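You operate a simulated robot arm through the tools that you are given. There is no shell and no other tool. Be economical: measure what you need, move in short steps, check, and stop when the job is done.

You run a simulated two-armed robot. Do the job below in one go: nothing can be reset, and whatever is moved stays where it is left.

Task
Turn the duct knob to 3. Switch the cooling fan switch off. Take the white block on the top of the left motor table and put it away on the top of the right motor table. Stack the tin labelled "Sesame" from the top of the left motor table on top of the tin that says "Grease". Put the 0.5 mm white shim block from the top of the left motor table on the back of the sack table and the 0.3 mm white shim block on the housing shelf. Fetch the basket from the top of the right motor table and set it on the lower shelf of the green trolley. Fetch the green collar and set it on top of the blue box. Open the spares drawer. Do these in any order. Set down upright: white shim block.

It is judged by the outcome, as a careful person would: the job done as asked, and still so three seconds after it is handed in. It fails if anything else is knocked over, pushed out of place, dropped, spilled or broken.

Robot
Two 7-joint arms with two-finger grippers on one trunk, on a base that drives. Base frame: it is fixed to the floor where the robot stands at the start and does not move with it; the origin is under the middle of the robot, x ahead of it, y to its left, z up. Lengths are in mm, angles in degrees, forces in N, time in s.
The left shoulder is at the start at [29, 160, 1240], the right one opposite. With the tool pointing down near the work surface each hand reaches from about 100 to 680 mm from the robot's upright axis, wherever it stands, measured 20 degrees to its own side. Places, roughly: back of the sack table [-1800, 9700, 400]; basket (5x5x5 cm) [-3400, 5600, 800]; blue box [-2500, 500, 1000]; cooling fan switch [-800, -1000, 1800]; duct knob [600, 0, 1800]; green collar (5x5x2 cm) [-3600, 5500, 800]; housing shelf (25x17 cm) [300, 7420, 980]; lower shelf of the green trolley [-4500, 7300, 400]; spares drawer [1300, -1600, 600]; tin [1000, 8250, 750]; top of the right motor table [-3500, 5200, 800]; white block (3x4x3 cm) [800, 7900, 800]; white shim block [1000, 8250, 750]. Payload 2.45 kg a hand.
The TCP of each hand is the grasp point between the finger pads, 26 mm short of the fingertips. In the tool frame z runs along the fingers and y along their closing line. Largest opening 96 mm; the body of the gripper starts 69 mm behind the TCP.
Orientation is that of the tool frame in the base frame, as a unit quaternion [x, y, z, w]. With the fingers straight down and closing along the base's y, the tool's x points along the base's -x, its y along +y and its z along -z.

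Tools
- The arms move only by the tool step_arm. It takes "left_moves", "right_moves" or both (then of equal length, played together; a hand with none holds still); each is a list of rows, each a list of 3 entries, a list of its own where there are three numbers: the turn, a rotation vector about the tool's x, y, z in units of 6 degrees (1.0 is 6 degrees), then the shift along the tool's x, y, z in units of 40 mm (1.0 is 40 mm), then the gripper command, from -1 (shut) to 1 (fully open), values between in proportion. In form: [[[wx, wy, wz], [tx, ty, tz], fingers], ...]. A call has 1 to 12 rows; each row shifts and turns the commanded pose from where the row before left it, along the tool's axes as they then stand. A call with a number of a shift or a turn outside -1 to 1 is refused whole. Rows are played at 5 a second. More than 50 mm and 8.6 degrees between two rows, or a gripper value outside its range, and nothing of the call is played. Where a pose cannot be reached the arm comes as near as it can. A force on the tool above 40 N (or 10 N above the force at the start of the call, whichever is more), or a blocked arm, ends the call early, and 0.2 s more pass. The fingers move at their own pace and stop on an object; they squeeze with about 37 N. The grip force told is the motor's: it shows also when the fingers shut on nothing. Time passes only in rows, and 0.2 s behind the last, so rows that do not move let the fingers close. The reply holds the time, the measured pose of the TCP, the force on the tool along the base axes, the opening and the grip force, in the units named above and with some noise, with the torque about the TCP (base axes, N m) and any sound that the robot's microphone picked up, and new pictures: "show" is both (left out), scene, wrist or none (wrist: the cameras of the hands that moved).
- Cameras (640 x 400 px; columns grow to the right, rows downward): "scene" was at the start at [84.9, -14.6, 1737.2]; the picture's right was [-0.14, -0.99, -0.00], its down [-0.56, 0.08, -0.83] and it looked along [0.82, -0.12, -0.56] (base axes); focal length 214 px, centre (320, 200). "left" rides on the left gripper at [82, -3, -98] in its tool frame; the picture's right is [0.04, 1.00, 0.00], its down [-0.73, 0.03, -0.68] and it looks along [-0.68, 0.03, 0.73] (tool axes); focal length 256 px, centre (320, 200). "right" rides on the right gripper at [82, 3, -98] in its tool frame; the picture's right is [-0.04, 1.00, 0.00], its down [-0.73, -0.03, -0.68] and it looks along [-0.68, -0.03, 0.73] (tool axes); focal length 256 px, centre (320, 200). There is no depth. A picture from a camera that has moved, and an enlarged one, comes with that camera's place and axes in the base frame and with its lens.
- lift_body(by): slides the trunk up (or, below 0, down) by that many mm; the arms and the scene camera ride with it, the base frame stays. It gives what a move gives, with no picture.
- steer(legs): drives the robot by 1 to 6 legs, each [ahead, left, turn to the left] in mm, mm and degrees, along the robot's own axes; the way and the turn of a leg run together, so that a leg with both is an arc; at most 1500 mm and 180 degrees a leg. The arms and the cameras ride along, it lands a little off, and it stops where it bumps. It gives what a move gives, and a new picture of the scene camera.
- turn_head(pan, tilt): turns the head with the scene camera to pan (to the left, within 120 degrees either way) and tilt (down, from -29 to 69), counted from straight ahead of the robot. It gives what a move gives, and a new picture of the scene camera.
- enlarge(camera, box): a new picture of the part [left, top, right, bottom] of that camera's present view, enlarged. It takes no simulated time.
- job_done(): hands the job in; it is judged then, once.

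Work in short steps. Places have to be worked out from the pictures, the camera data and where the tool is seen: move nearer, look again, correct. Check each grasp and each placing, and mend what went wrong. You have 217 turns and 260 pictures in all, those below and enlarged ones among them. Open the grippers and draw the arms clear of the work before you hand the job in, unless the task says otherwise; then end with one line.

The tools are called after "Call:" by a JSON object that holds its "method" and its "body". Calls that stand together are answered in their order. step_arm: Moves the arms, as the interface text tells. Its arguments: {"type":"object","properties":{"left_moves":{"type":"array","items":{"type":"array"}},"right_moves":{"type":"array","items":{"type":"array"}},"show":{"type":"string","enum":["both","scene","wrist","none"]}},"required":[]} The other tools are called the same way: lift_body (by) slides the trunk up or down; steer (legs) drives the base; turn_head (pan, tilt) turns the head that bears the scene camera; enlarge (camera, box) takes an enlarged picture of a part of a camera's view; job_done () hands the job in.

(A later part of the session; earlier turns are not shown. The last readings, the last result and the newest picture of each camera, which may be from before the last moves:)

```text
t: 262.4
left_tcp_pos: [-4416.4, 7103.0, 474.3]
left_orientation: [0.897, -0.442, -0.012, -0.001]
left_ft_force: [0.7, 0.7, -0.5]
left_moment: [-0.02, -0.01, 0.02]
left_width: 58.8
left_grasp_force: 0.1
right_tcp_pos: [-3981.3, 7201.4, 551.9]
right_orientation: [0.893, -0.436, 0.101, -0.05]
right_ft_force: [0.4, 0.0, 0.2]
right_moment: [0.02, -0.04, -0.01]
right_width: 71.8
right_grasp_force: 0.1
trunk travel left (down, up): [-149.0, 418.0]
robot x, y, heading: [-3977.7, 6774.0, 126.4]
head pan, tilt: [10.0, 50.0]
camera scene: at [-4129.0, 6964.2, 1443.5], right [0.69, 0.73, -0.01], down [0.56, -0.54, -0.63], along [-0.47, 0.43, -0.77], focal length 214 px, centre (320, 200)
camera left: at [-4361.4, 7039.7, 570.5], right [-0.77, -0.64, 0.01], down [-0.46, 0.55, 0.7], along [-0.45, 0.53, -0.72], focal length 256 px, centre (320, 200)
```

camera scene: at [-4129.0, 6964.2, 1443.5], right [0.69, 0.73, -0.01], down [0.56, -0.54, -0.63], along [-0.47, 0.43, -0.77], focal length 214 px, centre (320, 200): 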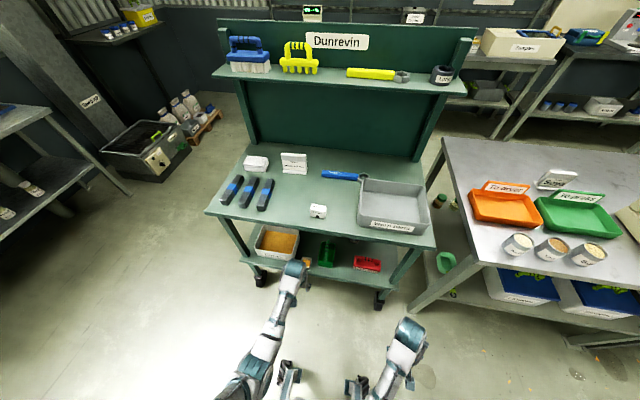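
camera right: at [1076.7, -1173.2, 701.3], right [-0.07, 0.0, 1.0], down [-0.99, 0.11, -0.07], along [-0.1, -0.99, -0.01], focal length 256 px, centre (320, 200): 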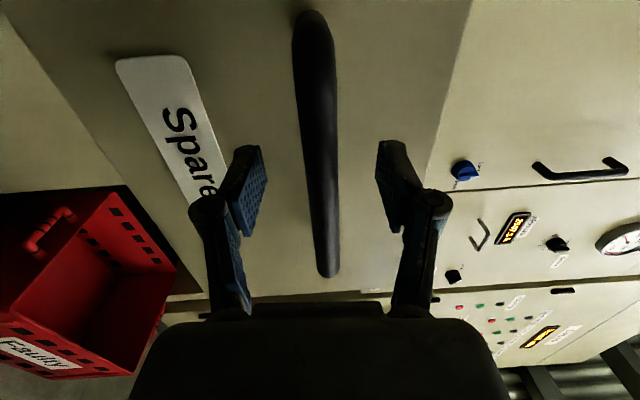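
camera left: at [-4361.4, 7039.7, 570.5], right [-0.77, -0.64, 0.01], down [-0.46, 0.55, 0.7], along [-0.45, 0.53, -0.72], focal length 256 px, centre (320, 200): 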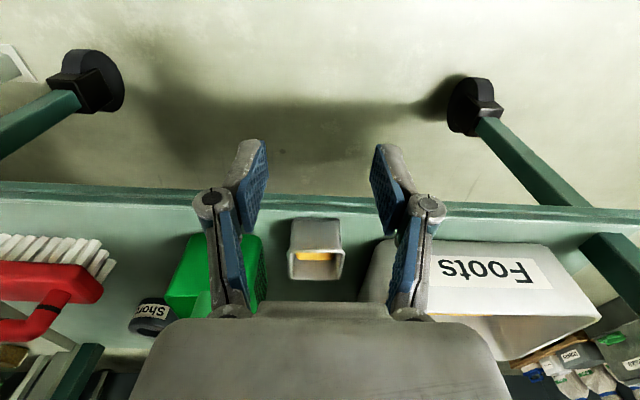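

The basket is placed. Next is the left motor table: I raise the trunk, back off and drive along the aisle.

Call:
{"method": "lift_body", "body": {"by": 390}}

Call:
{"method": "steer", "body": {"legs": [[-300, 0, 0], [0, 0, -78.5], [1330, 0, 0], [0, 0, -17], [1400, 0, 0]]}}

Call:
{"method": "turn_head", "body": {"pan": -15, "tilt": 20}}

```text
t: 266.1
left_tcp_pos: [-4415.2, 7098.9, 862.9]
left_orientation: [0.898, -0.441, -0.013, -0.005]
left_ft_force: [-0.5, -0.2, -0.8]
left_moment: [-0.01, -0.03, -0.02]
left_width: 58.6
left_grasp_force: 0.1
right_tcp_pos: [-3965.2, 7160.9, 921.8]
right_orientation: [0.892, -0.43, 0.135, -0.026]
right_ft_force: [-0.2, 0.8, -0.5]
right_moment: [-0.03, -0.03, -0.01]
right_width: 72.1
right_grasp_force: 0.1
trunk travel left (down, up): [-539.0, 28.0]
robot x, y, heading: [-3979.7, 6769.5, 126.7]
head pan, tilt: [10.0, 50.0]
```

```text
t: 285.6
left_tcp_pos: [-1229.6, 8542.6, 863.5]
left_orientation: [-0.235, 0.972, 0.004, 0.014]
left_ft_force: [0.3, 0.2, -0.3]
left_moment: [0.02, -0.03, 0.0]
left_width: 58.8
left_grasp_force: 0.0
right_tcp_pos: [-1247.6, 8087.5, 921.3]
right_orientation: [-0.241, 0.961, -0.107, -0.086]
right_ft_force: [-0.5, -0.3, 0.6]
right_moment: [-0.05, 0.04, -0.01]
right_width: 72.0
right_grasp_force: 0.1
trunk travel left (down, up): [-539.0, 28.0]
robot x, y, heading: [-1626.7, 8173.6, 26.3]
head pan, tilt: [10.0, 50.0]
camera scene: at [-1580.4, 8212.6, 1843.8], right [0.59, -0.81, 0.0], down [-0.62, -0.45, -0.64], along [0.52, 0.38, -0.77], focal length 214 px, centre (320, 200)
```

scene: 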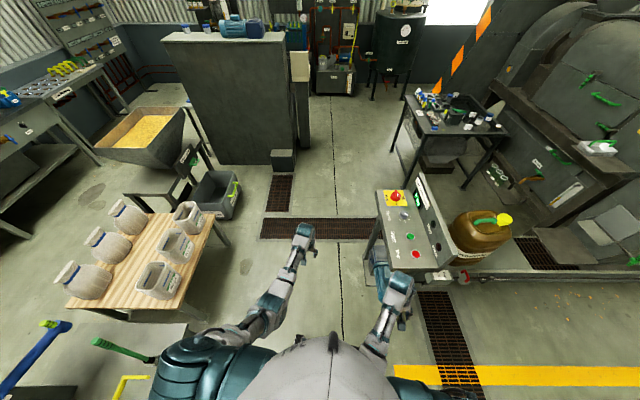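

```text
t: 286.5
left_tcp_pos: [-1230.5, 8541.7, 864.4]
left_orientation: [-0.235, 0.972, 0.005, 0.014]
left_ft_force: [-0.9, 0.7, 0.9]
left_moment: [-0.01, 0.03, -0.01]
left_width: 58.5
left_grasp_force: 0.0
right_tcp_pos: [-1249.1, 8086.8, 920.5]
right_orientation: [-0.241, 0.961, -0.106, -0.085]
right_ft_force: [0.6, 0.1, 0.6]
right_moment: [0.0, 0.01, 0.03]
right_width: 72.0
right_grasp_force: 0.0
trunk travel left (down, up): [-539.0, 28.0]
robot x, y, heading: [-1627.7, 8172.2, 26.2]
head pan, tilt: [-15.0, 20.0]
camera scene: at [-1550.3, 8184.9, 1889.2], right [0.2, -0.98, 0.0], down [-0.34, -0.07, -0.94], along [0.92, 0.18, -0.35], focal length 214 px, centre (320, 200)
```

scene: 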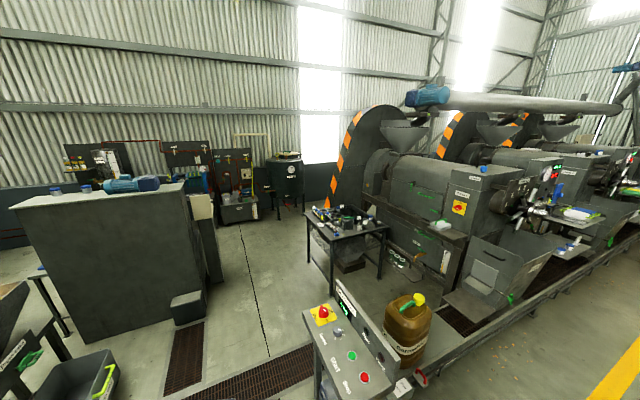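

The left motor table is the black table ahead and the sack table is on the left. I pass between console and sack table to reach the motor table's open side.

Call:
{"method": "steer", "body": {"legs": [[0, 0, 24], [900, 0, 0], [0, 0, -40], [950, 0, 0], [0, 0, -50]]}}

Call:
{"method": "turn_head", "body": {"pan": 0, "tilt": 30}}

```text
t: 301.1
left_tcp_pos: [389.4, 8765.9, 863.4]
left_orientation: [0.338, 0.941, -0.004, 0.015]
left_ft_force: [-0.1, -0.6, 0.2]
left_moment: [-0.02, -0.02, 0.01]
left_width: 58.6
left_grasp_force: 0.0
right_tcp_pos: [-35.3, 8602.6, 922.4]
right_orientation: [0.327, 0.935, -0.042, -0.131]
right_ft_force: [-0.4, -0.3, 0.4]
right_moment: [-0.02, -0.02, -0.02]
right_width: 71.8
right_grasp_force: 0.1
trunk travel left (down, up): [-539.0, 28.0]
robot x, y, heading: [-104.4, 8985.6, -40.6]
head pan, tilt: [-15.0, 20.0]
camera scene: at [-64.3, 8918.2, 1889.3], right [-0.82, -0.57, 0.0], down [-0.2, 0.28, -0.94], along [0.53, -0.77, -0.34], focal length 214 px, centre (320, 200)
```

scene: 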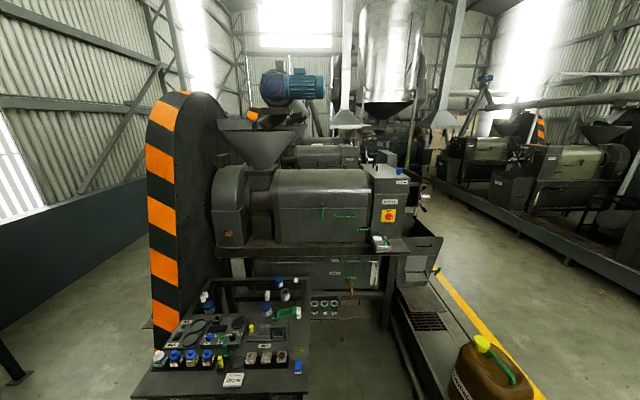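

```text
t: 301.8
left_tcp_pos: [387.8, 8766.5, 863.7]
left_orientation: [0.338, 0.941, -0.005, 0.015]
left_ft_force: [0.1, 0.2, -0.1]
left_moment: [0.0, -0.02, 0.04]
left_width: 58.7
left_grasp_force: 0.1
right_tcp_pos: [-36.7, 8604.2, 923.2]
right_orientation: [0.327, 0.935, -0.042, -0.129]
right_ft_force: [-0.4, -0.1, 0.9]
right_moment: [0.02, -0.01, -0.01]
right_width: 72.2
right_grasp_force: 0.0
trunk travel left (down, up): [-539.0, 28.0]
robot x, y, heading: [-107.4, 8985.6, -40.7]
head pan, tilt: [0.0, 30.0]
camera scene: at [-49.1, 8935.5, 1873.3], right [-0.65, -0.76, 0.0], down [-0.38, 0.33, -0.86], along [0.66, -0.56, -0.5], focal length 214 px, centre (320, 200)
```

scene: 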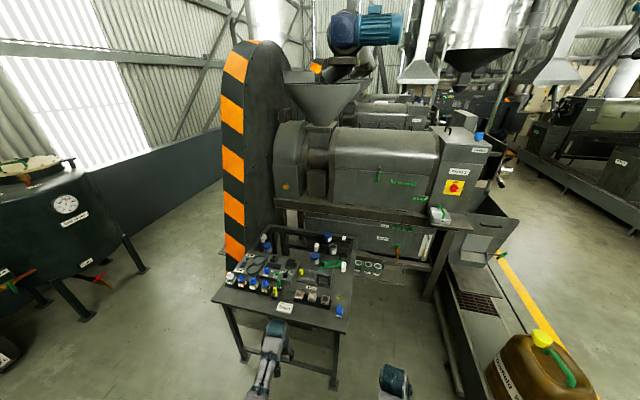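

This is the left motor table. I enlarge it to identify the objects.

Call:
{"method": "enlarge", "body": {"camera": "scene", "box": [205, 220, 365, 340]}}

```text
3.33 times, centred on (285, 280) of scene
camera zoom: at [-49.1, 8935.5, 1873.3], right [-0.65, -0.76, 0.0], down [-0.38, 0.33, -0.86], along [0.66, -0.56, -0.5], focal length 715 px, centre (437, -67)
```

zoom: 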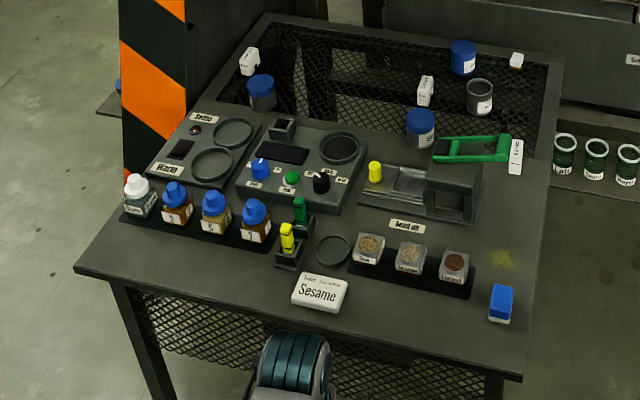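

I turn first in the open, raise the hands above the tins, then back and strafe along the table's right side, from where most items are within reach.

Call:
{"method": "step_arm", "body": {"left_moves": [[[0, 0, 0], [0, 0, -1], 0.22], [[0, 0, 0], [0, 0, -0.7], 0.22], [[0, 0, 0], [0, 0, 0], 0.22]], "show": "none"}}

Call:
{"method": "steer", "body": {"legs": [[0, 0, 77], [-395, -300, 0], [0, -450, 0]]}}

Call:
{"method": "turn_head", "body": {"pan": -20, "tilt": 35}}

```text
t: 302.6
left_tcp_pos: [385.5, 8767.9, 934.7]
left_orientation: [0.338, 0.941, -0.005, 0.015]
left_ft_force: [0.5, -0.5, -0.4]
left_moment: [-0.01, 0.0, 0.03]
left_width: 58.9
left_grasp_force: 0.1
right_tcp_pos: [-36.4, 8602.7, 922.1]
right_orientation: [0.328, 0.935, -0.042, -0.129]
right_ft_force: [0.0, -0.6, -0.2]
right_moment: [0.02, 0.02, 0.01]
right_width: 72.3
right_grasp_force: 0.0
trunk travel left (down, up): [-539.0, 28.0]
robot x, y, heading: [-106.5, 8984.5, -40.4]
head pan, tilt: [0.0, 30.0]
```

```text
t: 311.1
left_tcp_pos: [351.0, 8585.2, 934.2]
left_orientation: [-0.328, 0.945, 0.007, 0.014]
left_ft_force: [-1.2, 0.1, -0.6]
left_moment: [0.01, 0.02, 0.02]
left_width: 58.8
left_grasp_force: 0.0
right_tcp_pos: [422.3, 8138.7, 922.3]
right_orientation: [-0.332, 0.933, -0.113, -0.074]
right_ft_force: [-0.2, -0.6, 0.1]
right_moment: [0.0, 0.01, 0.03]
right_width: 72.1
right_grasp_force: 0.0
trunk travel left (down, up): [-539.0, 28.0]
robot x, y, heading: [38.1, 8149.0, 37.2]
head pan, tilt: [0.0, 30.0]
camera scene: at [95.3, 8195.8, 1873.2], right [0.61, -0.79, 0.0], down [-0.4, -0.3, -0.86], along [0.69, 0.52, -0.5], focal length 214 px, centre (320, 200)
```

scene: 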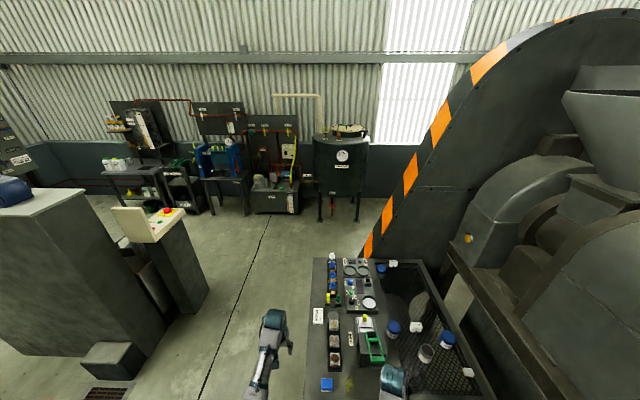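

```text
t: 312.0
left_tcp_pos: [348.3, 8585.0, 935.8]
left_orientation: [-0.328, 0.945, 0.006, 0.015]
left_ft_force: [0.8, -0.1, -0.4]
left_moment: [0.02, 0.0, 0.01]
left_width: 58.6
left_grasp_force: 0.1
right_tcp_pos: [421.5, 8137.8, 923.4]
right_orientation: [-0.333, 0.933, -0.113, -0.073]
right_ft_force: [-0.4, 0.9, 0.5]
right_moment: [0.0, -0.03, 0.01]
right_width: 71.9
right_grasp_force: 0.1
trunk travel left (down, up): [-539.0, 28.0]
robot x, y, heading: [31.7, 8150.0, 37.4]
head pan, tilt: [-20.0, 35.0]
camera scene: at [106.4, 8168.4, 1865.5], right [0.3, -0.95, 0.0], down [-0.55, -0.17, -0.82], along [0.78, 0.24, -0.58], focal length 214 px, centre (320, 200)
```

scene: 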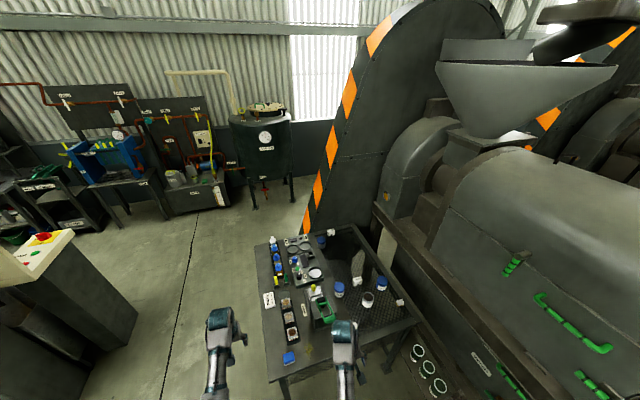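

Call:
{"method": "steer", "body": {"legs": [[0, -380, 0]]}}

Call:
{"method": "turn_head", "body": {"pan": 0, "tilt": 50}}

```text
t: 314.4
left_tcp_pos: [573.4, 8287.8, 934.8]
left_orientation: [-0.325, 0.946, 0.0, 0.016]
left_ft_force: [4.9, -12.6, 2.5]
left_moment: [-0.24, -0.29, -0.11]
left_width: 70.0
left_grasp_force: 8.1
right_tcp_pos: [642.3, 7844.4, 924.2]
right_orientation: [-0.33, 0.934, -0.115, -0.073]
right_ft_force: [0.7, -0.5, 0.8]
right_moment: [0.03, 0.04, -0.04]
right_width: 71.9
right_grasp_force: 0.1
trunk travel left (down, up): [-539.0, 28.0]
robot x, y, heading: [261.4, 7852.7, 36.9]
head pan, tilt: [-20.0, 35.0]
camera scene: at [325.7, 7880.9, 1865.6], right [0.29, -0.96, 0.01], down [-0.55, -0.18, -0.82], along [0.78, 0.24, -0.57], focal length 214 px, centre (320, 200)
```

scene: 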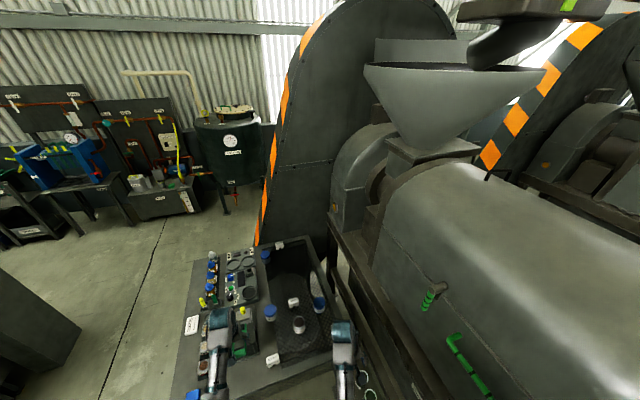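

```text
t: 315.2
left_tcp_pos: [576.6, 8284.1, 935.2]
left_orientation: [-0.324, 0.946, 0.003, 0.016]
left_ft_force: [3.7, -4.5, -1.9]
left_moment: [-0.02, -0.12, -0.03]
left_width: 62.6
left_grasp_force: 3.4
right_tcp_pos: [642.1, 7840.0, 924.5]
right_orientation: [-0.33, 0.934, -0.112, -0.074]
right_ft_force: [0.4, 0.3, -0.1]
right_moment: [-0.01, -0.01, -0.01]
right_width: 72.1
right_grasp_force: 0.1
trunk travel left (down, up): [-539.0, 28.0]
robot x, y, heading: [259.4, 7853.3, 37.2]
head pan, tilt: [0.0, 50.0]
camera scene: at [307.1, 7896.2, 1843.7], right [0.6, -0.8, 0.0], down [-0.61, -0.46, -0.64], along [0.51, 0.38, -0.77], focal length 214 px, centre (320, 200)
```

scene: 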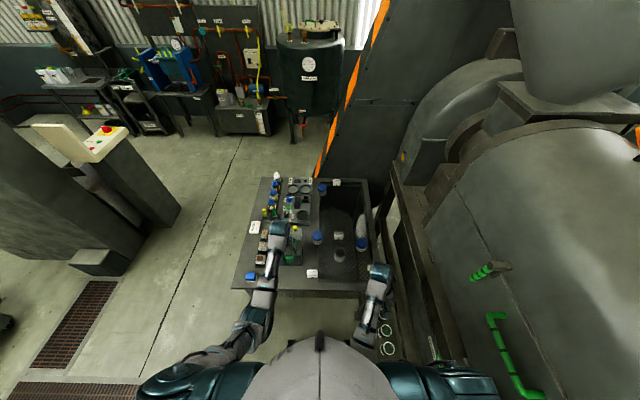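

The left fingers touched something tall, so I look with the wrist camera before moving.

Call:
{"method": "step_arm", "body": {"left_moves": [[[0, 0, 0], [0, 0, 0], 0.4]], "show": "wrist"}}

Call:
{"method": "enlarge", "body": {"camera": "scene", "box": [225, 165, 405, 305]}}

```text
t: 315.6
left_tcp_pos: [576.5, 8281.2, 935.7]
left_orientation: [-0.325, 0.946, 0.006, 0.016]
left_ft_force: [-0.1, 0.2, -0.7]
left_moment: [-0.02, 0.01, 0.0]
left_width: 67.3
left_grasp_force: 0.1
right_tcp_pos: [644.8, 7836.4, 922.9]
right_orientation: [-0.331, 0.934, -0.11, -0.073]
right_ft_force: [-0.1, -0.1, 0.3]
right_moment: [0.01, 0.0, -0.01]
right_width: 72.3
right_grasp_force: 0.1
trunk travel left (down, up): [-539.0, 28.0]
robot x, y, heading: [261.4, 7848.0, 37.2]
head pan, tilt: [0.0, 50.0]
camera left: at [512.6, 8226.6, 1032.3], right [-0.65, 0.76, 0.0], down [0.54, 0.46, 0.7], along [0.54, 0.45, -0.71], focal length 256 px, centre (320, 200)
```

left: 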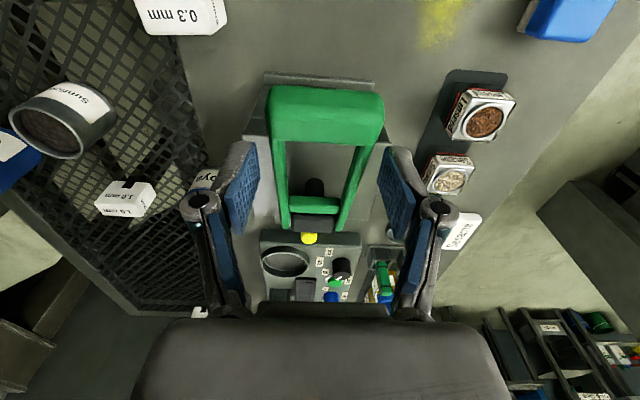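

```text
2.86 times, centred on (315, 235) of scene
camera zoom: at [311.9, 7887.8, 1843.8], right [0.6, -0.8, 0.0], down [-0.61, -0.46, -0.64], along [0.51, 0.39, -0.77], focal length 613 px, centre (334, 100)
```

zoom: 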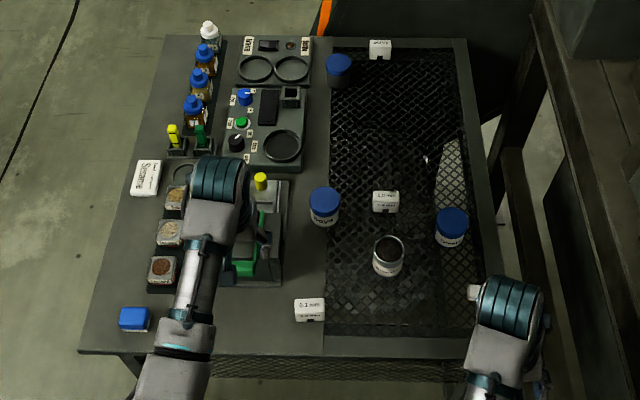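

The fingers only straddled the fixed press's green lever and the force is gone. I raise the left hand straight up and read the labels.

Call:
{"method": "step_arm", "body": {"left_moves": [[[0, 0, 0], [0, 0, -0.8], 0.4], [[0, 0, 0], [0, 0, -0.9], 0.4], [[0, 0, 0], [0, 0, 0], 0.4]], "show": "wrist"}}

Call:
{"method": "enlarge", "body": {"camera": "scene", "box": [310, 170, 365, 255]}}

```text
t: 316.4
left_tcp_pos: [575.6, 8281.5, 1006.7]
left_orientation: [-0.325, 0.946, 0.006, 0.015]
left_ft_force: [0.3, -0.2, -0.8]
left_moment: [-0.02, 0.02, -0.01]
left_width: 67.2
left_grasp_force: 0.1
right_tcp_pos: [646.8, 7835.7, 922.8]
right_orientation: [-0.331, 0.935, -0.109, -0.074]
right_ft_force: [-0.2, -0.9, -0.1]
right_moment: [-0.01, -0.01, 0.0]
right_width: 71.9
right_grasp_force: 0.2
trunk travel left (down, up): [-539.0, 28.0]
robot x, y, heading: [257.4, 7850.0, 37.3]
head pan, tilt: [0.0, 50.0]
camera left: at [511.3, 8227.3, 1103.1], right [-0.65, 0.76, 0.0], down [0.54, 0.46, 0.7], along [0.54, 0.45, -0.71], focal length 256 px, centre (320, 200)
```

left: 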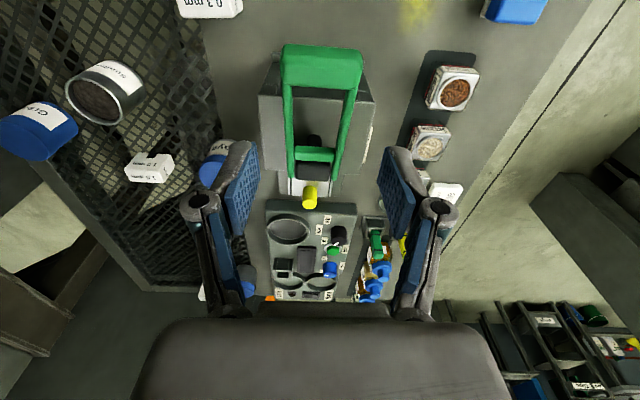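

```text
4.71 times, centred on (338, 212) of scene
camera zoom: at [313.2, 7886.5, 1843.7], right [0.6, -0.8, 0.0], down [-0.61, -0.46, -0.64], along [0.51, 0.39, -0.77], focal length 1009 px, centre (238, 141)
```

zoom: 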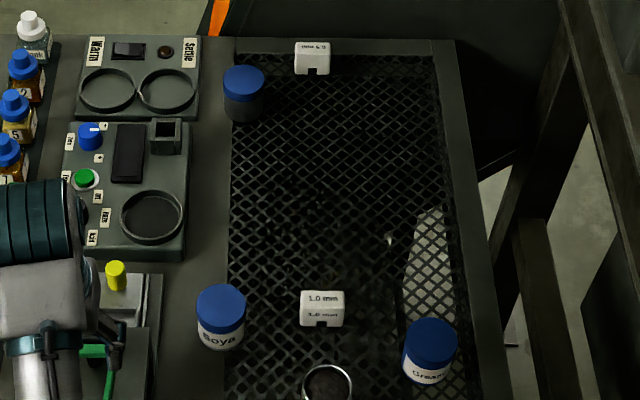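

Labels: Soya, Grease (blue lid, near right), 1.0 mm and 0.3 mm shims near, and a far tin and far shim still to be read. I bring the right hand over the white block, straightening it.

Call:
{"method": "step_arm", "body": {"right_moves": [[[0, 0, 0], [-0.9, 0, 0.2], 0.5], [[-0.5, -0.68, 0], [-0.9, 0, 0], 0.5], [[-0.5, -0.68, 0], [-0.9, 0, 0], 0.5], [[-0.5, -0.68, 0], [-0.9, 0, 0], 0.5], [[0, 0, 0], [-0.9, 0, 0], 0.5], [[0, 0, 0], [0, 0, 0], 0.5]], "show": "wrist"}}

```text
t: 317.8
left_tcp_pos: [574.2, 8284.8, 1006.7]
left_orientation: [-0.325, 0.946, 0.004, 0.017]
left_ft_force: [0.9, 1.2, -0.2]
left_moment: [0.02, -0.01, 0.0]
left_width: 67.0
left_grasp_force: 0.1
right_tcp_pos: [780.7, 7947.7, 892.1]
right_orientation: [-0.333, 0.943, -0.001, 0.003]
right_ft_force: [-0.2, -1.2, 0.5]
right_moment: [0.01, 0.0, 0.01]
right_width: 72.3
right_grasp_force: 0.1
trunk travel left (down, up): [-539.0, 28.0]
robot x, y, heading: [259.5, 7848.8, 37.2]
head pan, tilt: [0.0, 50.0]
camera right: at [714.3, 7898.8, 993.0], right [-0.6, 0.8, 0.0], down [0.59, 0.44, 0.68], along [0.55, 0.4, -0.73], focal length 256 px, centre (320, 200)
```

right: 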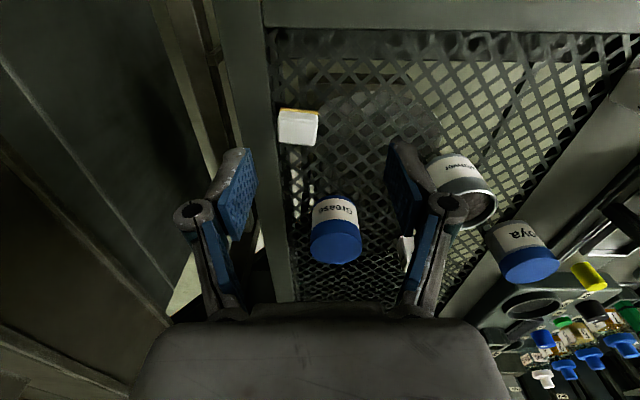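

Call:
{"method": "step_arm", "body": {"right_moves": [[[0, 0, 0], [-0.75, -0.55, 0.4], 0.5], [[0, 0, 0], [0, 0, 0.7], 0.5], [[0, 0, 0], [0, 0, 0.5], 0.5], [[0, 0, 0], [0, 0, 0], 0.5]], "show": "wrist"}}

```text
t: 318.8
left_tcp_pos: [574.3, 8284.0, 1006.7]
left_orientation: [-0.324, 0.946, 0.004, 0.016]
left_ft_force: [-0.4, 0.3, 0.2]
left_moment: [0.0, -0.03, -0.04]
left_width: 67.1
left_grasp_force: 0.0
right_tcp_pos: [817.0, 7950.4, 827.8]
right_orientation: [-0.333, 0.943, -0.001, 0.001]
right_ft_force: [0.0, 0.0, 1.1]
right_moment: [0.02, -0.02, 0.01]
right_width: 71.9
right_grasp_force: 0.0
trunk travel left (down, up): [-539.0, 28.0]
robot x, y, heading: [257.5, 7853.4, 37.0]
head pan, tilt: [0.0, 50.0]
camera right: at [752.3, 7902.1, 927.8], right [-0.6, 0.8, 0.0], down [0.59, 0.44, 0.68], along [0.55, 0.4, -0.73], focal length 256 px, centre (320, 200)
```

right: 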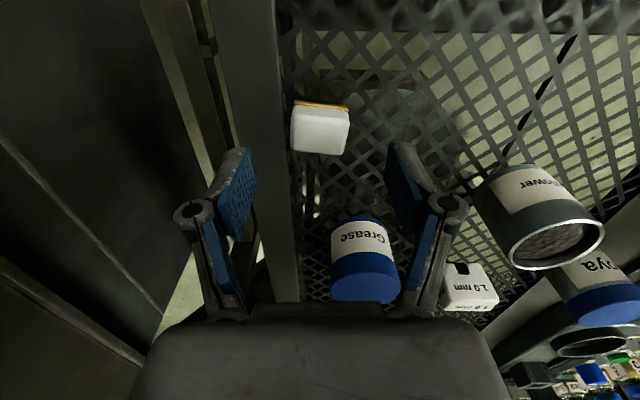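

Call:
{"method": "step_arm", "body": {"right_moves": [[[0, 0, 0], [-0.06, 0, 0.5], 0.15], [[0, 0, 0], [0, 0, 0.45], 0.15], [[0, 0, 0], [0, 0, 0], 0.15]], "show": "wrist"}}

```text
t: 319.6
left_tcp_pos: [575.5, 8282.3, 1007.6]
left_orientation: [-0.325, 0.946, 0.006, 0.016]
left_ft_force: [0.3, 0.2, 1.0]
left_moment: [0.0, -0.02, -0.04]
left_width: 67.1
left_grasp_force: 0.0
right_tcp_pos: [822.0, 7950.5, 790.0]
right_orientation: [-0.334, 0.943, -0.001, 0.001]
right_ft_force: [-0.3, 0.5, 0.7]
right_moment: [0.02, 0.02, -0.01]
right_width: 55.1
right_grasp_force: 0.1
trunk travel left (down, up): [-539.0, 28.0]
robot x, y, heading: [258.9, 7852.4, 37.0]
head pan, tilt: [0.0, 50.0]
camera right: at [755.6, 7901.8, 889.9], right [-0.6, 0.8, 0.0], down [0.59, 0.44, 0.68], along [0.55, 0.4, -0.73], focal length 256 px, centre (320, 200)
```

right: 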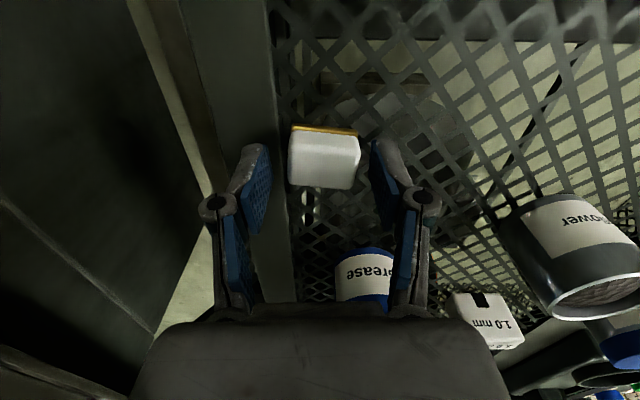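

Call:
{"method": "step_arm", "body": {"right_moves": [[[0, 0, 0], [0, 0.05, 0.25], 0.15], [[0, 0, 0], [0, 0, 0.2], 0.15], [[0, 0, 0], [0, 0, 0], -1], [[0, 0, 0], [0, 0, 0], -1], [[0, 0, 0], [0, 0, 0], -1]], "show": "wrist"}}

```text
t: 320.3
left_tcp_pos: [566.9, 8283.5, 1009.9]
left_orientation: [-0.325, 0.945, 0.004, 0.02]
left_ft_force: [0.2, -0.2, -0.2]
left_moment: [-0.02, 0.03, 0.0]
left_width: 67.1
left_grasp_force: 0.0
right_tcp_pos: [820.3, 7955.8, 786.4]
right_orientation: [-0.334, 0.943, -0.002, 0.01]
right_ft_force: [-14.9, -6.7, 48.8]
right_moment: [0.23, 1.46, 0.42]
right_width: 35.3
right_grasp_force: 41.1
trunk travel left (down, up): [-539.0, 28.0]
robot x, y, heading: [257.5, 7854.2, 37.1]
head pan, tilt: [0.0, 50.0]
stopped in row 3 (right hand): the force on the tool passed its limit at 53 N (the readings are from after the stop); the commanded pose is now the measured one
camera right: at [753.0, 7906.8, 884.6], right [-0.6, 0.8, -0.01], down [0.57, 0.44, 0.69], along [0.56, 0.41, -0.72], focal length 256 px, centre (320, 200)
```

right: 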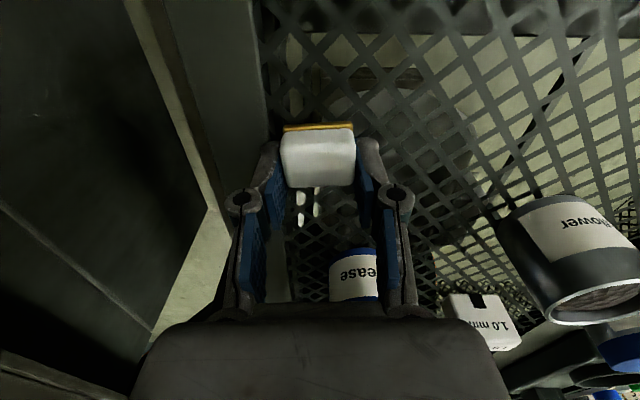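

It's gripped at 35 mm with the tips resting on the top. I lift.

Call:
{"method": "step_arm", "body": {"right_moves": [[[0, 0, 0], [0, 0, -0.1], -1], [[0, 0, 0], [0, 0, -0.4], -1], [[0, 0, 0], [0, 0, -0.8], -1], [[0, 0, 0], [0, 0, -0.9], -1], [[0, 0, 0], [0, 0, -0.9], -1], [[0, 0, 0], [0, 0, 0], -1]], "show": "wrist"}}

```text
t: 321.7
left_tcp_pos: [573.8, 8283.5, 1006.9]
left_orientation: [-0.324, 0.946, 0.005, 0.018]
left_ft_force: [-0.6, -0.4, -0.7]
left_moment: [0.01, 0.02, 0.0]
left_width: 67.2
left_grasp_force: 0.0
right_tcp_pos: [822.1, 7953.6, 905.1]
right_orientation: [-0.333, 0.943, -0.001, 0.005]
right_ft_force: [0.6, -0.7, -0.4]
right_moment: [0.02, 0.01, 0.0]
right_width: 34.9
right_grasp_force: 37.2
trunk travel left (down, up): [-539.0, 28.0]
robot x, y, heading: [263.5, 7851.8, 37.3]
head pan, tilt: [0.0, 50.0]
camera right: at [754.8, 7904.7, 1004.3], right [-0.6, 0.8, -0.01], down [0.58, 0.44, 0.69], along [0.55, 0.41, -0.73], focal length 256 px, centre (320, 200)
```

right: 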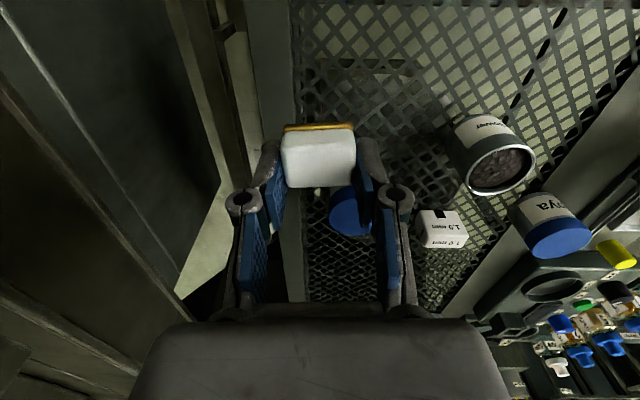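

The white block is in the right hand. Now I bring the left hand over the 0.3 mm shim.

Call:
{"method": "step_arm", "body": {"left_moves": [[[0, 0, 0], [0.3, -0.95, 0], 0.4], [[0, 0, 0], [0.3, -0.95, 0], 0.4], [[0, 0, 0], [0.3, -0.88, 0], 0.4], [[0, 0, 0], [0, 0, 0.8], 0.4], [[0, 0, 0], [0, 0, 0], 0.4]], "show": "wrist"}}

```text
t: 322.9
left_tcp_pos: [607.0, 8193.2, 967.0]
left_orientation: [-0.333, 0.942, 0.022, 0.011]
left_ft_force: [-0.4, -0.3, -0.6]
left_moment: [-0.01, -0.01, -0.02]
left_width: 67.1
left_grasp_force: 0.1
right_tcp_pos: [822.3, 7952.6, 905.0]
right_orientation: [-0.333, 0.943, -0.002, 0.006]
right_ft_force: [-0.3, 0.0, -1.4]
right_moment: [-0.01, 0.01, 0.04]
right_width: 34.9
right_grasp_force: 36.9
trunk travel left (down, up): [-539.0, 28.0]
robot x, y, heading: [257.4, 7850.8, 36.9]
head pan, tilt: [0.0, 50.0]
camera left: at [544.2, 8135.4, 1062.2], right [-0.66, 0.75, 0.03], down [0.55, 0.45, 0.71], along [0.52, 0.49, -0.71], focal length 256 px, centre (320, 200)
```

left: 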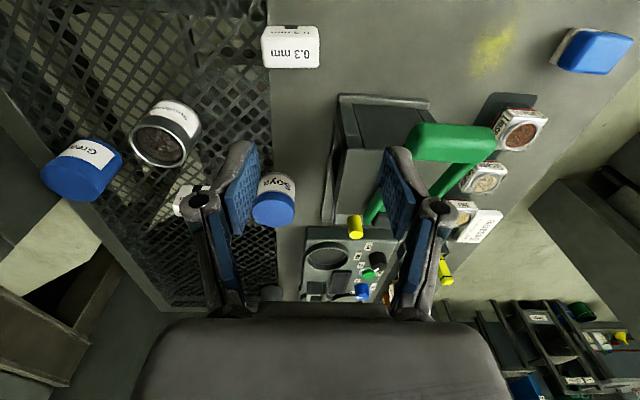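

Call:
{"method": "step_arm", "body": {"left_moves": [[[0, 0, 0], [0.2, -0.48, 0.5], 0.75], [[0, 0, 0], [0, 0, 0.9], 0.75], [[0, 0, 0], [0, 0, 0.9], 0.75], [[0, 0, 0], [0, 0, 0.6], 0.75], [[0, 0, 0], [0, 0, 0], 0.75]], "show": "wrist"}}

```text
t: 324.1
left_tcp_pos: [618.7, 8157.9, 856.7]
left_orientation: [-0.325, 0.946, 0.008, 0.014]
left_ft_force: [0.9, -0.2, 0.4]
left_moment: [0.0, 0.02, 0.02]
left_width: 83.9
left_grasp_force: 0.0
right_tcp_pos: [822.1, 7953.7, 904.4]
right_orientation: [-0.334, 0.943, -0.001, 0.006]
right_ft_force: [-0.3, 0.6, -0.5]
right_moment: [0.01, 0.0, 0.02]
right_width: 35.0
right_grasp_force: 37.7
trunk travel left (down, up): [-539.0, 28.0]
robot x, y, heading: [260.6, 7855.8, 37.1]
head pan, tilt: [0.0, 50.0]
camera left: at [555.0, 8103.5, 953.2], right [-0.65, 0.76, 0.0], down [0.55, 0.46, 0.7], along [0.53, 0.46, -0.71], focal length 256 px, centre (320, 200)
```

left: 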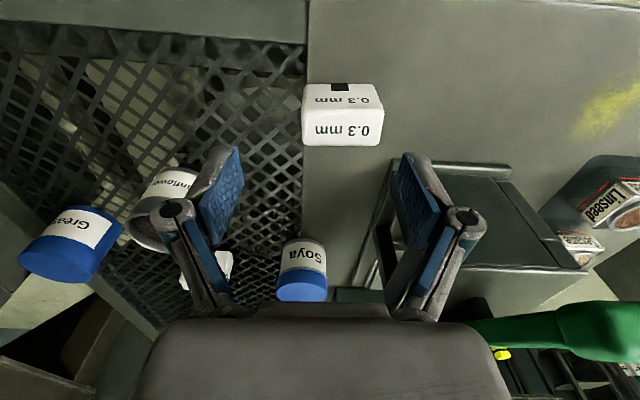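

Call:
{"method": "step_arm", "body": {"left_moves": [[[0, 0, 0], [-0.17, 0.47, 0], 0.6], [[0, 0, 0], [0, 0, 0.8], 0.6], [[0, 0, 0], [0, 0, 0.8], 0.6], [[0, 0, 0], [0, 0, 0], 0.6]], "show": "wrist"}}

```text
t: 325.1
left_tcp_pos: [622.6, 8177.2, 795.1]
left_orientation: [-0.325, 0.946, 0.005, 0.018]
left_ft_force: [-0.4, 0.3, -0.4]
left_moment: [0.0, 0.03, 0.0]
left_width: 76.7
left_grasp_force: 0.0
right_tcp_pos: [824.0, 7951.4, 904.3]
right_orientation: [-0.333, 0.943, -0.002, 0.005]
right_ft_force: [-0.4, 0.4, -1.1]
right_moment: [0.02, -0.05, 0.01]
right_width: 34.7
right_grasp_force: 36.9
trunk travel left (down, up): [-539.0, 28.0]
robot x, y, heading: [262.2, 7856.5, 37.3]
head pan, tilt: [0.0, 50.0]
camera left: at [556.3, 8123.6, 890.3], right [-0.65, 0.76, 0.0], down [0.54, 0.46, 0.7], along [0.54, 0.45, -0.71], focal length 256 px, centre (320, 200)
```

left: 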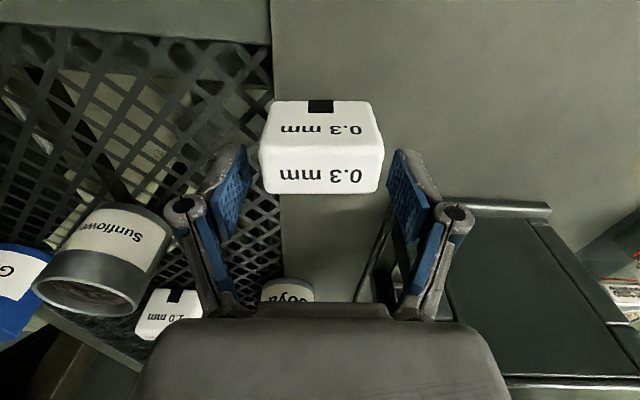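

Call:
{"method": "step_arm", "body": {"left_moves": [[[0, 0, 0], [0.25, 0.05, 0.12], 0.6], [[0, 0, 0], [0, 0, 0], 0], [[0, 0, 0], [0, 0, 0], -1], [[0, 0, 0], [0, 0, 0], -1], [[0, 0, 0], [0, 0, -0.2], -1], [[0, 0, 0], [0, 0, -0.4], -1], [[0, 0, 0], [0, 0, -0.8], -1], [[0, 0, 0], [0, 0, -0.9], -1], [[0, 0, 0], [0, 0, -0.9], -1]], "show": "wrist"}}

```text
t: 327.1
left_tcp_pos: [607.6, 8173.6, 918.1]
left_orientation: [-0.324, 0.946, 0.006, 0.017]
left_ft_force: [-0.2, -0.5, -1.1]
left_moment: [-0.02, -0.01, -0.03]
left_width: 51.0
left_grasp_force: 37.0
right_tcp_pos: [822.0, 7952.7, 905.6]
right_orientation: [-0.333, 0.943, -0.002, 0.006]
right_ft_force: [-0.2, 0.2, -0.1]
right_moment: [-0.02, -0.04, 0.0]
right_width: 34.7
right_grasp_force: 37.1
trunk travel left (down, up): [-539.0, 28.0]
robot x, y, heading: [262.9, 7853.2, 37.0]
head pan, tilt: [0.0, 50.0]
camera left: at [542.2, 8119.0, 1014.5], right [-0.65, 0.76, 0.0], down [0.54, 0.46, 0.7], along [0.54, 0.45, -0.71], focal length 256 px, centre (320, 200)
```

left: 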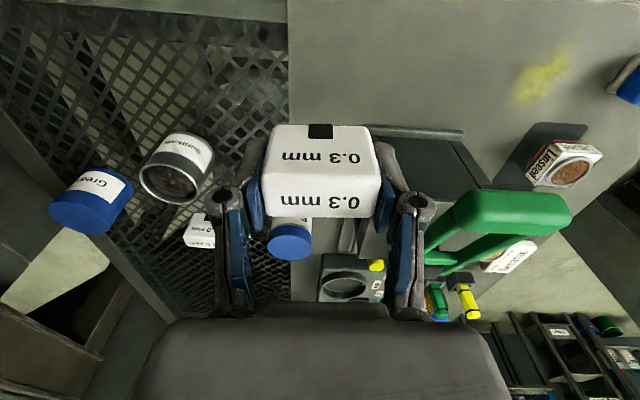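

I have the 0.3 mm shim. Now I look for the housing shelf to the right-rear.

Call:
{"method": "turn_head", "body": {"pan": -110, "tilt": 45}}

```text
t: 328.9
left_tcp_pos: [607.6, 8174.2, 917.6]
left_orientation: [-0.325, 0.946, 0.005, 0.016]
left_ft_force: [0.0, 0.2, -0.3]
left_moment: [-0.05, 0.03, -0.02]
left_width: 50.9
left_grasp_force: 37.4
right_tcp_pos: [822.7, 7953.0, 904.2]
right_orientation: [-0.334, 0.943, -0.001, 0.006]
right_ft_force: [0.2, -0.7, -0.9]
right_moment: [0.03, 0.01, 0.0]
right_width: 34.9
right_grasp_force: 37.5
trunk travel left (down, up): [-539.0, 28.0]
robot x, y, heading: [260.3, 7853.6, 36.9]
head pan, tilt: [-110.0, 45.0]
camera scene: at [274.9, 7766.0, 1850.9], right [-0.96, -0.29, 0.0], down [-0.21, 0.68, -0.71], along [0.21, -0.68, -0.71], focal length 214 px, centre (320, 200)
```

scene: 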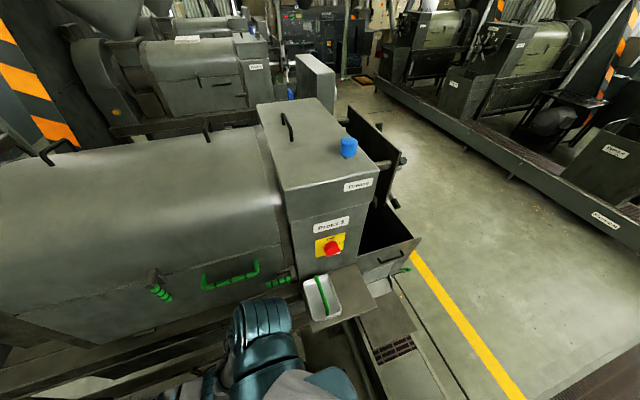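

Call:
{"method": "enlarge", "body": {"camera": "scene", "box": [280, 240, 420, 340]}}

```text
4.00 times, centred on (350, 290) of scene
camera zoom: at [274.9, 7766.0, 1850.9], right [-0.96, -0.29, 0.0], down [-0.21, 0.68, -0.71], along [0.21, -0.68, -0.71], focal length 858 px, centre (200, -160)
```

zoom: 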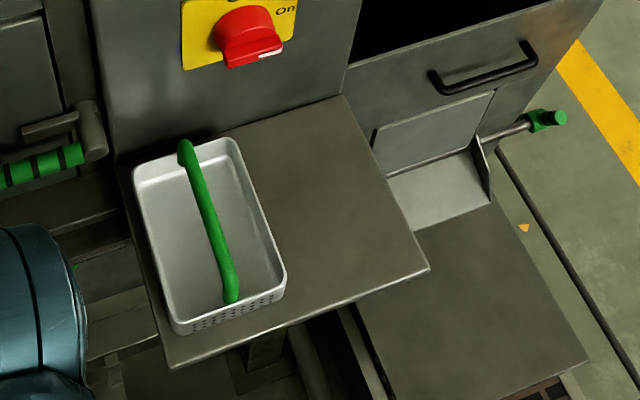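

The shelf's free half is around (244, 7394, 980). I raise both hands, back out along the table side, and turn toward the shelf.

Call:
{"method": "step_arm", "body": {"left_moves": [[[0, 0, 0], [0, 0, -1], -1], [[0, 0, 0], [0, 0, -1], -1], [[0, 0, 0], [0, 0, -1], -1], [[0, 0, 0], [0, 0, -0.8], -1], [[0, 0, 0], [0, 0, 0], -1]], "right_moves": [[[0, 0, 0], [0, 0, -1], -1], [[0, 0, 0], [0, 0, -1], -1], [[0, 0, 0], [0, 0, -1], -1], [[0, 0, 0], [0, 0, -0.8], -1], [[0, 0, 0], [0, 0, 0], -1]], "show": "none"}}

Call:
{"method": "steer", "body": {"legs": [[0, 370, 0], [0, 0, -90], [100, -250, 0]]}}

Call:
{"method": "turn_head", "body": {"pan": 0, "tilt": 50}}

```text
t: 330.3
left_tcp_pos: [601.4, 8204.4, 1002.6]
left_orientation: [-0.338, 0.94, 0.034, 0.004]
left_ft_force: [0.9, 0.2, -0.5]
left_moment: [0.03, 0.02, 0.01]
left_width: 51.2
left_grasp_force: 37.0
left hand out of reach, approached as far as the arm can: row 3, 4
right_tcp_pos: [823.2, 7948.7, 1058.3]
right_orientation: [-0.334, 0.942, 0.0, 0.006]
right_ft_force: [0.0, 0.2, -1.1]
right_moment: [0.03, -0.01, -0.02]
right_width: 35.2
right_grasp_force: 37.1
trunk travel left (down, up): [-539.0, 28.0]
robot x, y, heading: [261.4, 7853.7, 37.2]
head pan, tilt: [-110.0, 45.0]
stopped in row 5 (left hand): the arm was blocked; the commanded pose is now the measured one
```

```text
t: 338.0
left_tcp_pos: [273.8, 7650.7, 998.5]
left_orientation: [0.416, 0.903, 0.082, 0.065]
left_ft_force: [0.0, -1.9, 1.1]
left_moment: [0.03, 0.12, 0.0]
left_width: 51.2
left_grasp_force: 37.8
right_tcp_pos: [-31.7, 7411.2, 1041.4]
right_orientation: [0.439, 0.898, 0.025, 0.024]
right_ft_force: [0.5, 1.4, -0.4]
right_moment: [-0.08, 0.06, -0.04]
right_width: 34.8
right_grasp_force: 36.7
trunk travel left (down, up): [-539.0, 28.0]
robot x, y, heading: [-60.1, 8008.5, -53.8]
head pan, tilt: [-110.0, 45.0]
stopped in leg 3: the robot was blocked; the commanded pose is now the measured one
camera scene: at [-158.2, 7974.4, 1850.2], right [-0.28, 0.96, 0.02], down [0.69, 0.21, -0.7], along [-0.67, -0.18, -0.72], focal length 214 px, centre (320, 200)
```

scene: 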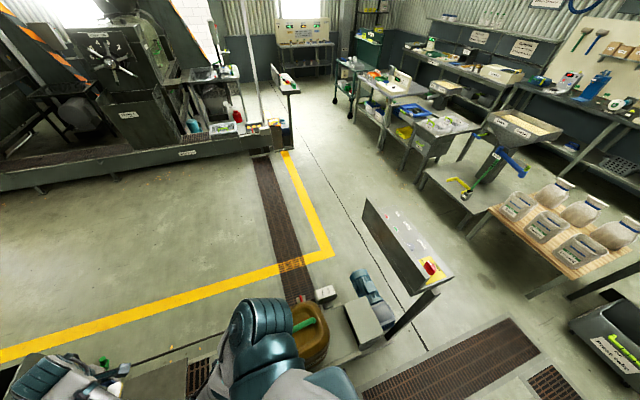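

```text
t: 339.9
left_tcp_pos: [283.8, 7666.0, 997.9]
left_orientation: [0.417, 0.904, 0.075, 0.061]
left_ft_force: [0.6, 0.2, -0.1]
left_moment: [0.01, -0.01, -0.03]
left_width: 51.2
left_grasp_force: 37.1
right_tcp_pos: [-19.6, 7427.0, 1050.7]
right_orientation: [0.439, 0.898, 0.017, 0.022]
right_ft_force: [0.0, 1.1, -0.7]
right_moment: [0.0, 0.04, 0.02]
right_width: 35.1
right_grasp_force: 37.2
trunk travel left (down, up): [-539.0, 28.0]
robot x, y, heading: [-56.8, 8012.3, -54.0]
head pan, tilt: [0.0, 50.0]
camera scene: at [-13.1, 7964.3, 1843.6], right [-0.81, -0.59, 0.0], down [-0.45, 0.62, -0.64], along [0.37, -0.52, -0.77], focal length 214 px, centre (320, 200)
```

scene: 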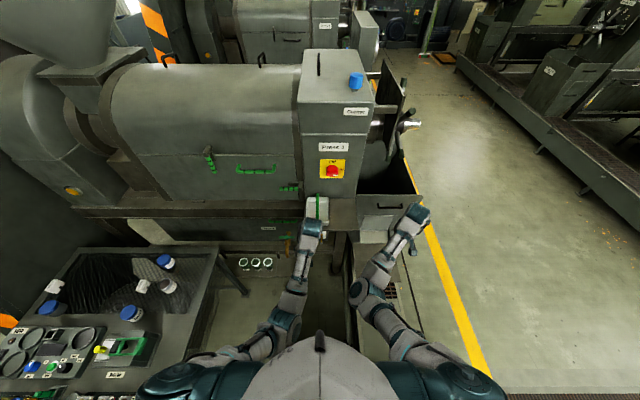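

The base bumped lightly on its right. I check the jug there before moving.

Call:
{"method": "turn_head", "body": {"pan": -80, "tilt": 60}}

```text
t: 341.4
left_tcp_pos: [282.9, 7667.6, 997.1]
left_orientation: [0.417, 0.904, 0.074, 0.062]
left_ft_force: [0.1, 0.3, -0.8]
left_moment: [0.06, 0.0, 0.02]
left_width: 51.3
left_grasp_force: 36.7
right_tcp_pos: [-18.9, 7427.4, 1050.2]
right_orientation: [0.44, 0.898, 0.015, 0.022]
right_ft_force: [0.2, 0.2, -0.9]
right_moment: [0.01, 0.01, 0.02]
right_width: 34.9
right_grasp_force: 37.1
trunk travel left (down, up): [-539.0, 28.0]
robot x, y, heading: [-58.5, 8012.7, -54.2]
head pan, tilt: [-80.0, 60.0]
camera scene: at [-105.2, 7979.1, 1831.6], right [-0.72, 0.7, 0.0], down [0.6, 0.62, -0.5], along [-0.35, -0.36, -0.86], focal length 214 px, centre (320, 200)
```

scene: 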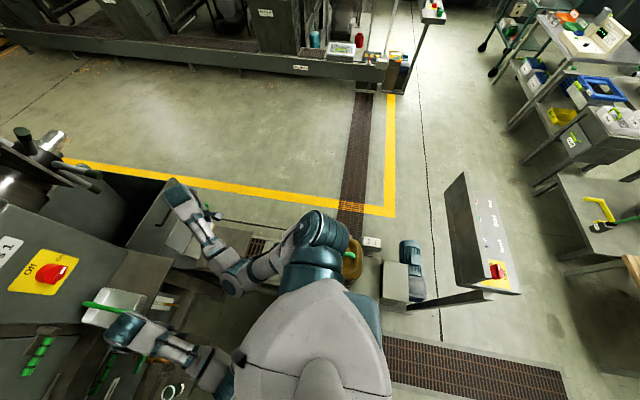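

The jug is upright. I pull the right hand back a bit, then drive ahead 140 mm.

Call:
{"method": "step_arm", "body": {"right_moves": [[[0, 0, 0], [0.9, 0, 0], -1], [[0, 0, 0], [0.9, 0, 0], -1], [[0, 0, 0], [0.8, 0, 0], -1], [[0, 0, 0], [0, 0, 0], -1]], "show": "none"}}

Call:
{"method": "steer", "body": {"legs": [[140, 0, 0]]}}

Call:
{"method": "turn_head", "body": {"pan": 0, "tilt": 55}}

```text
t: 342.4
left_tcp_pos: [282.1, 7666.7, 996.5]
left_orientation: [0.417, 0.904, 0.076, 0.061]
left_ft_force: [1.2, -0.3, -0.9]
left_moment: [0.02, 0.02, -0.01]
left_width: 51.1
left_grasp_force: 37.4
right_tcp_pos: [-90.5, 7476.5, 1019.8]
right_orientation: [0.44, 0.898, 0.015, 0.022]
right_ft_force: [-0.2, 0.2, 0.3]
right_moment: [0.02, 0.01, 0.0]
right_width: 35.0
right_grasp_force: 37.1
right hand out of reach, approached as far as the arm can: row 1, 2, 3
trunk travel left (down, up): [-539.0, 28.0]
robot x, y, heading: [-61.5, 8010.2, -54.0]
head pan, tilt: [-80.0, 60.0]
```

```text
t: 343.7
left_tcp_pos: [336.8, 7586.2, 995.4]
left_orientation: [0.422, 0.901, 0.087, 0.051]
left_ft_force: [0.9, -0.5, -0.5]
left_moment: [-0.02, 0.06, -0.02]
left_width: 50.9
left_grasp_force: 36.9
right_tcp_pos: [-35.4, 7389.5, 1018.1]
right_orientation: [0.439, 0.898, 0.018, 0.025]
right_ft_force: [0.5, 0.0, -0.4]
right_moment: [0.01, -0.01, 0.02]
right_width: 35.0
right_grasp_force: 36.6
trunk travel left (down, up): [-539.0, 28.0]
robot x, y, heading: [0.6, 7927.1, -54.1]
head pan, tilt: [-80.0, 60.0]
stopped in leg 1: the force on the tool passed its limit at 257 N (the readings are from after the stop); the commanded pose is now the measured one
camera scene: at [-50.4, 7889.4, 1831.3], right [-0.72, 0.7, 0.0], down [0.6, 0.62, -0.5], along [-0.35, -0.36, -0.87], focal length 214 px, centre (320, 200)
```

scene: 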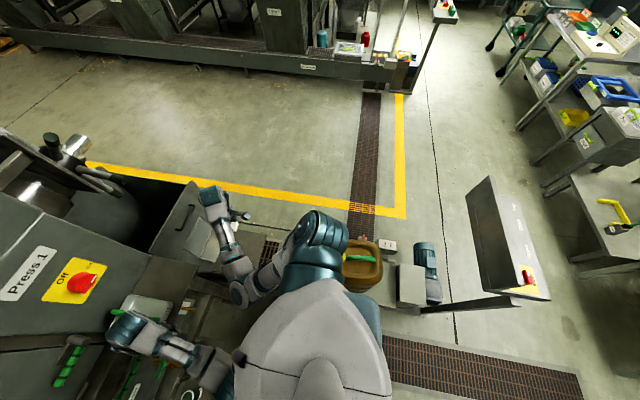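

```text
t: 345.2
left_tcp_pos: [335.7, 7588.8, 995.8]
left_orientation: [0.423, 0.901, 0.087, 0.051]
left_ft_force: [-0.6, 0.0, -1.0]
left_moment: [-0.05, -0.03, -0.01]
left_width: 50.8
left_grasp_force: 36.9
right_tcp_pos: [-36.3, 7391.5, 1019.5]
right_orientation: [0.438, 0.898, 0.017, 0.026]
right_ft_force: [0.1, -0.4, -0.7]
right_moment: [-0.01, 0.02, 0.03]
right_width: 34.2
right_grasp_force: 36.0
trunk travel left (down, up): [-539.0, 28.0]
robot x, y, heading: [4.4, 7929.5, -54.1]
head pan, tilt: [0.0, 55.0]
camera scene: at [36.7, 7880.7, 1837.2], right [-0.81, -0.59, 0.0], down [-0.48, 0.67, -0.57], along [0.33, -0.46, -0.82], focal length 214 px, centre (320, 200)
```

scene: 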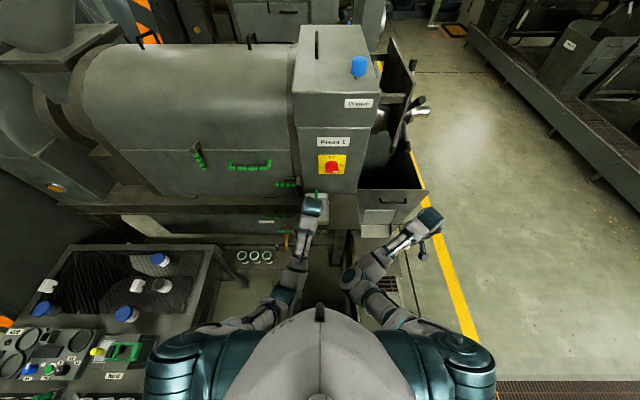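

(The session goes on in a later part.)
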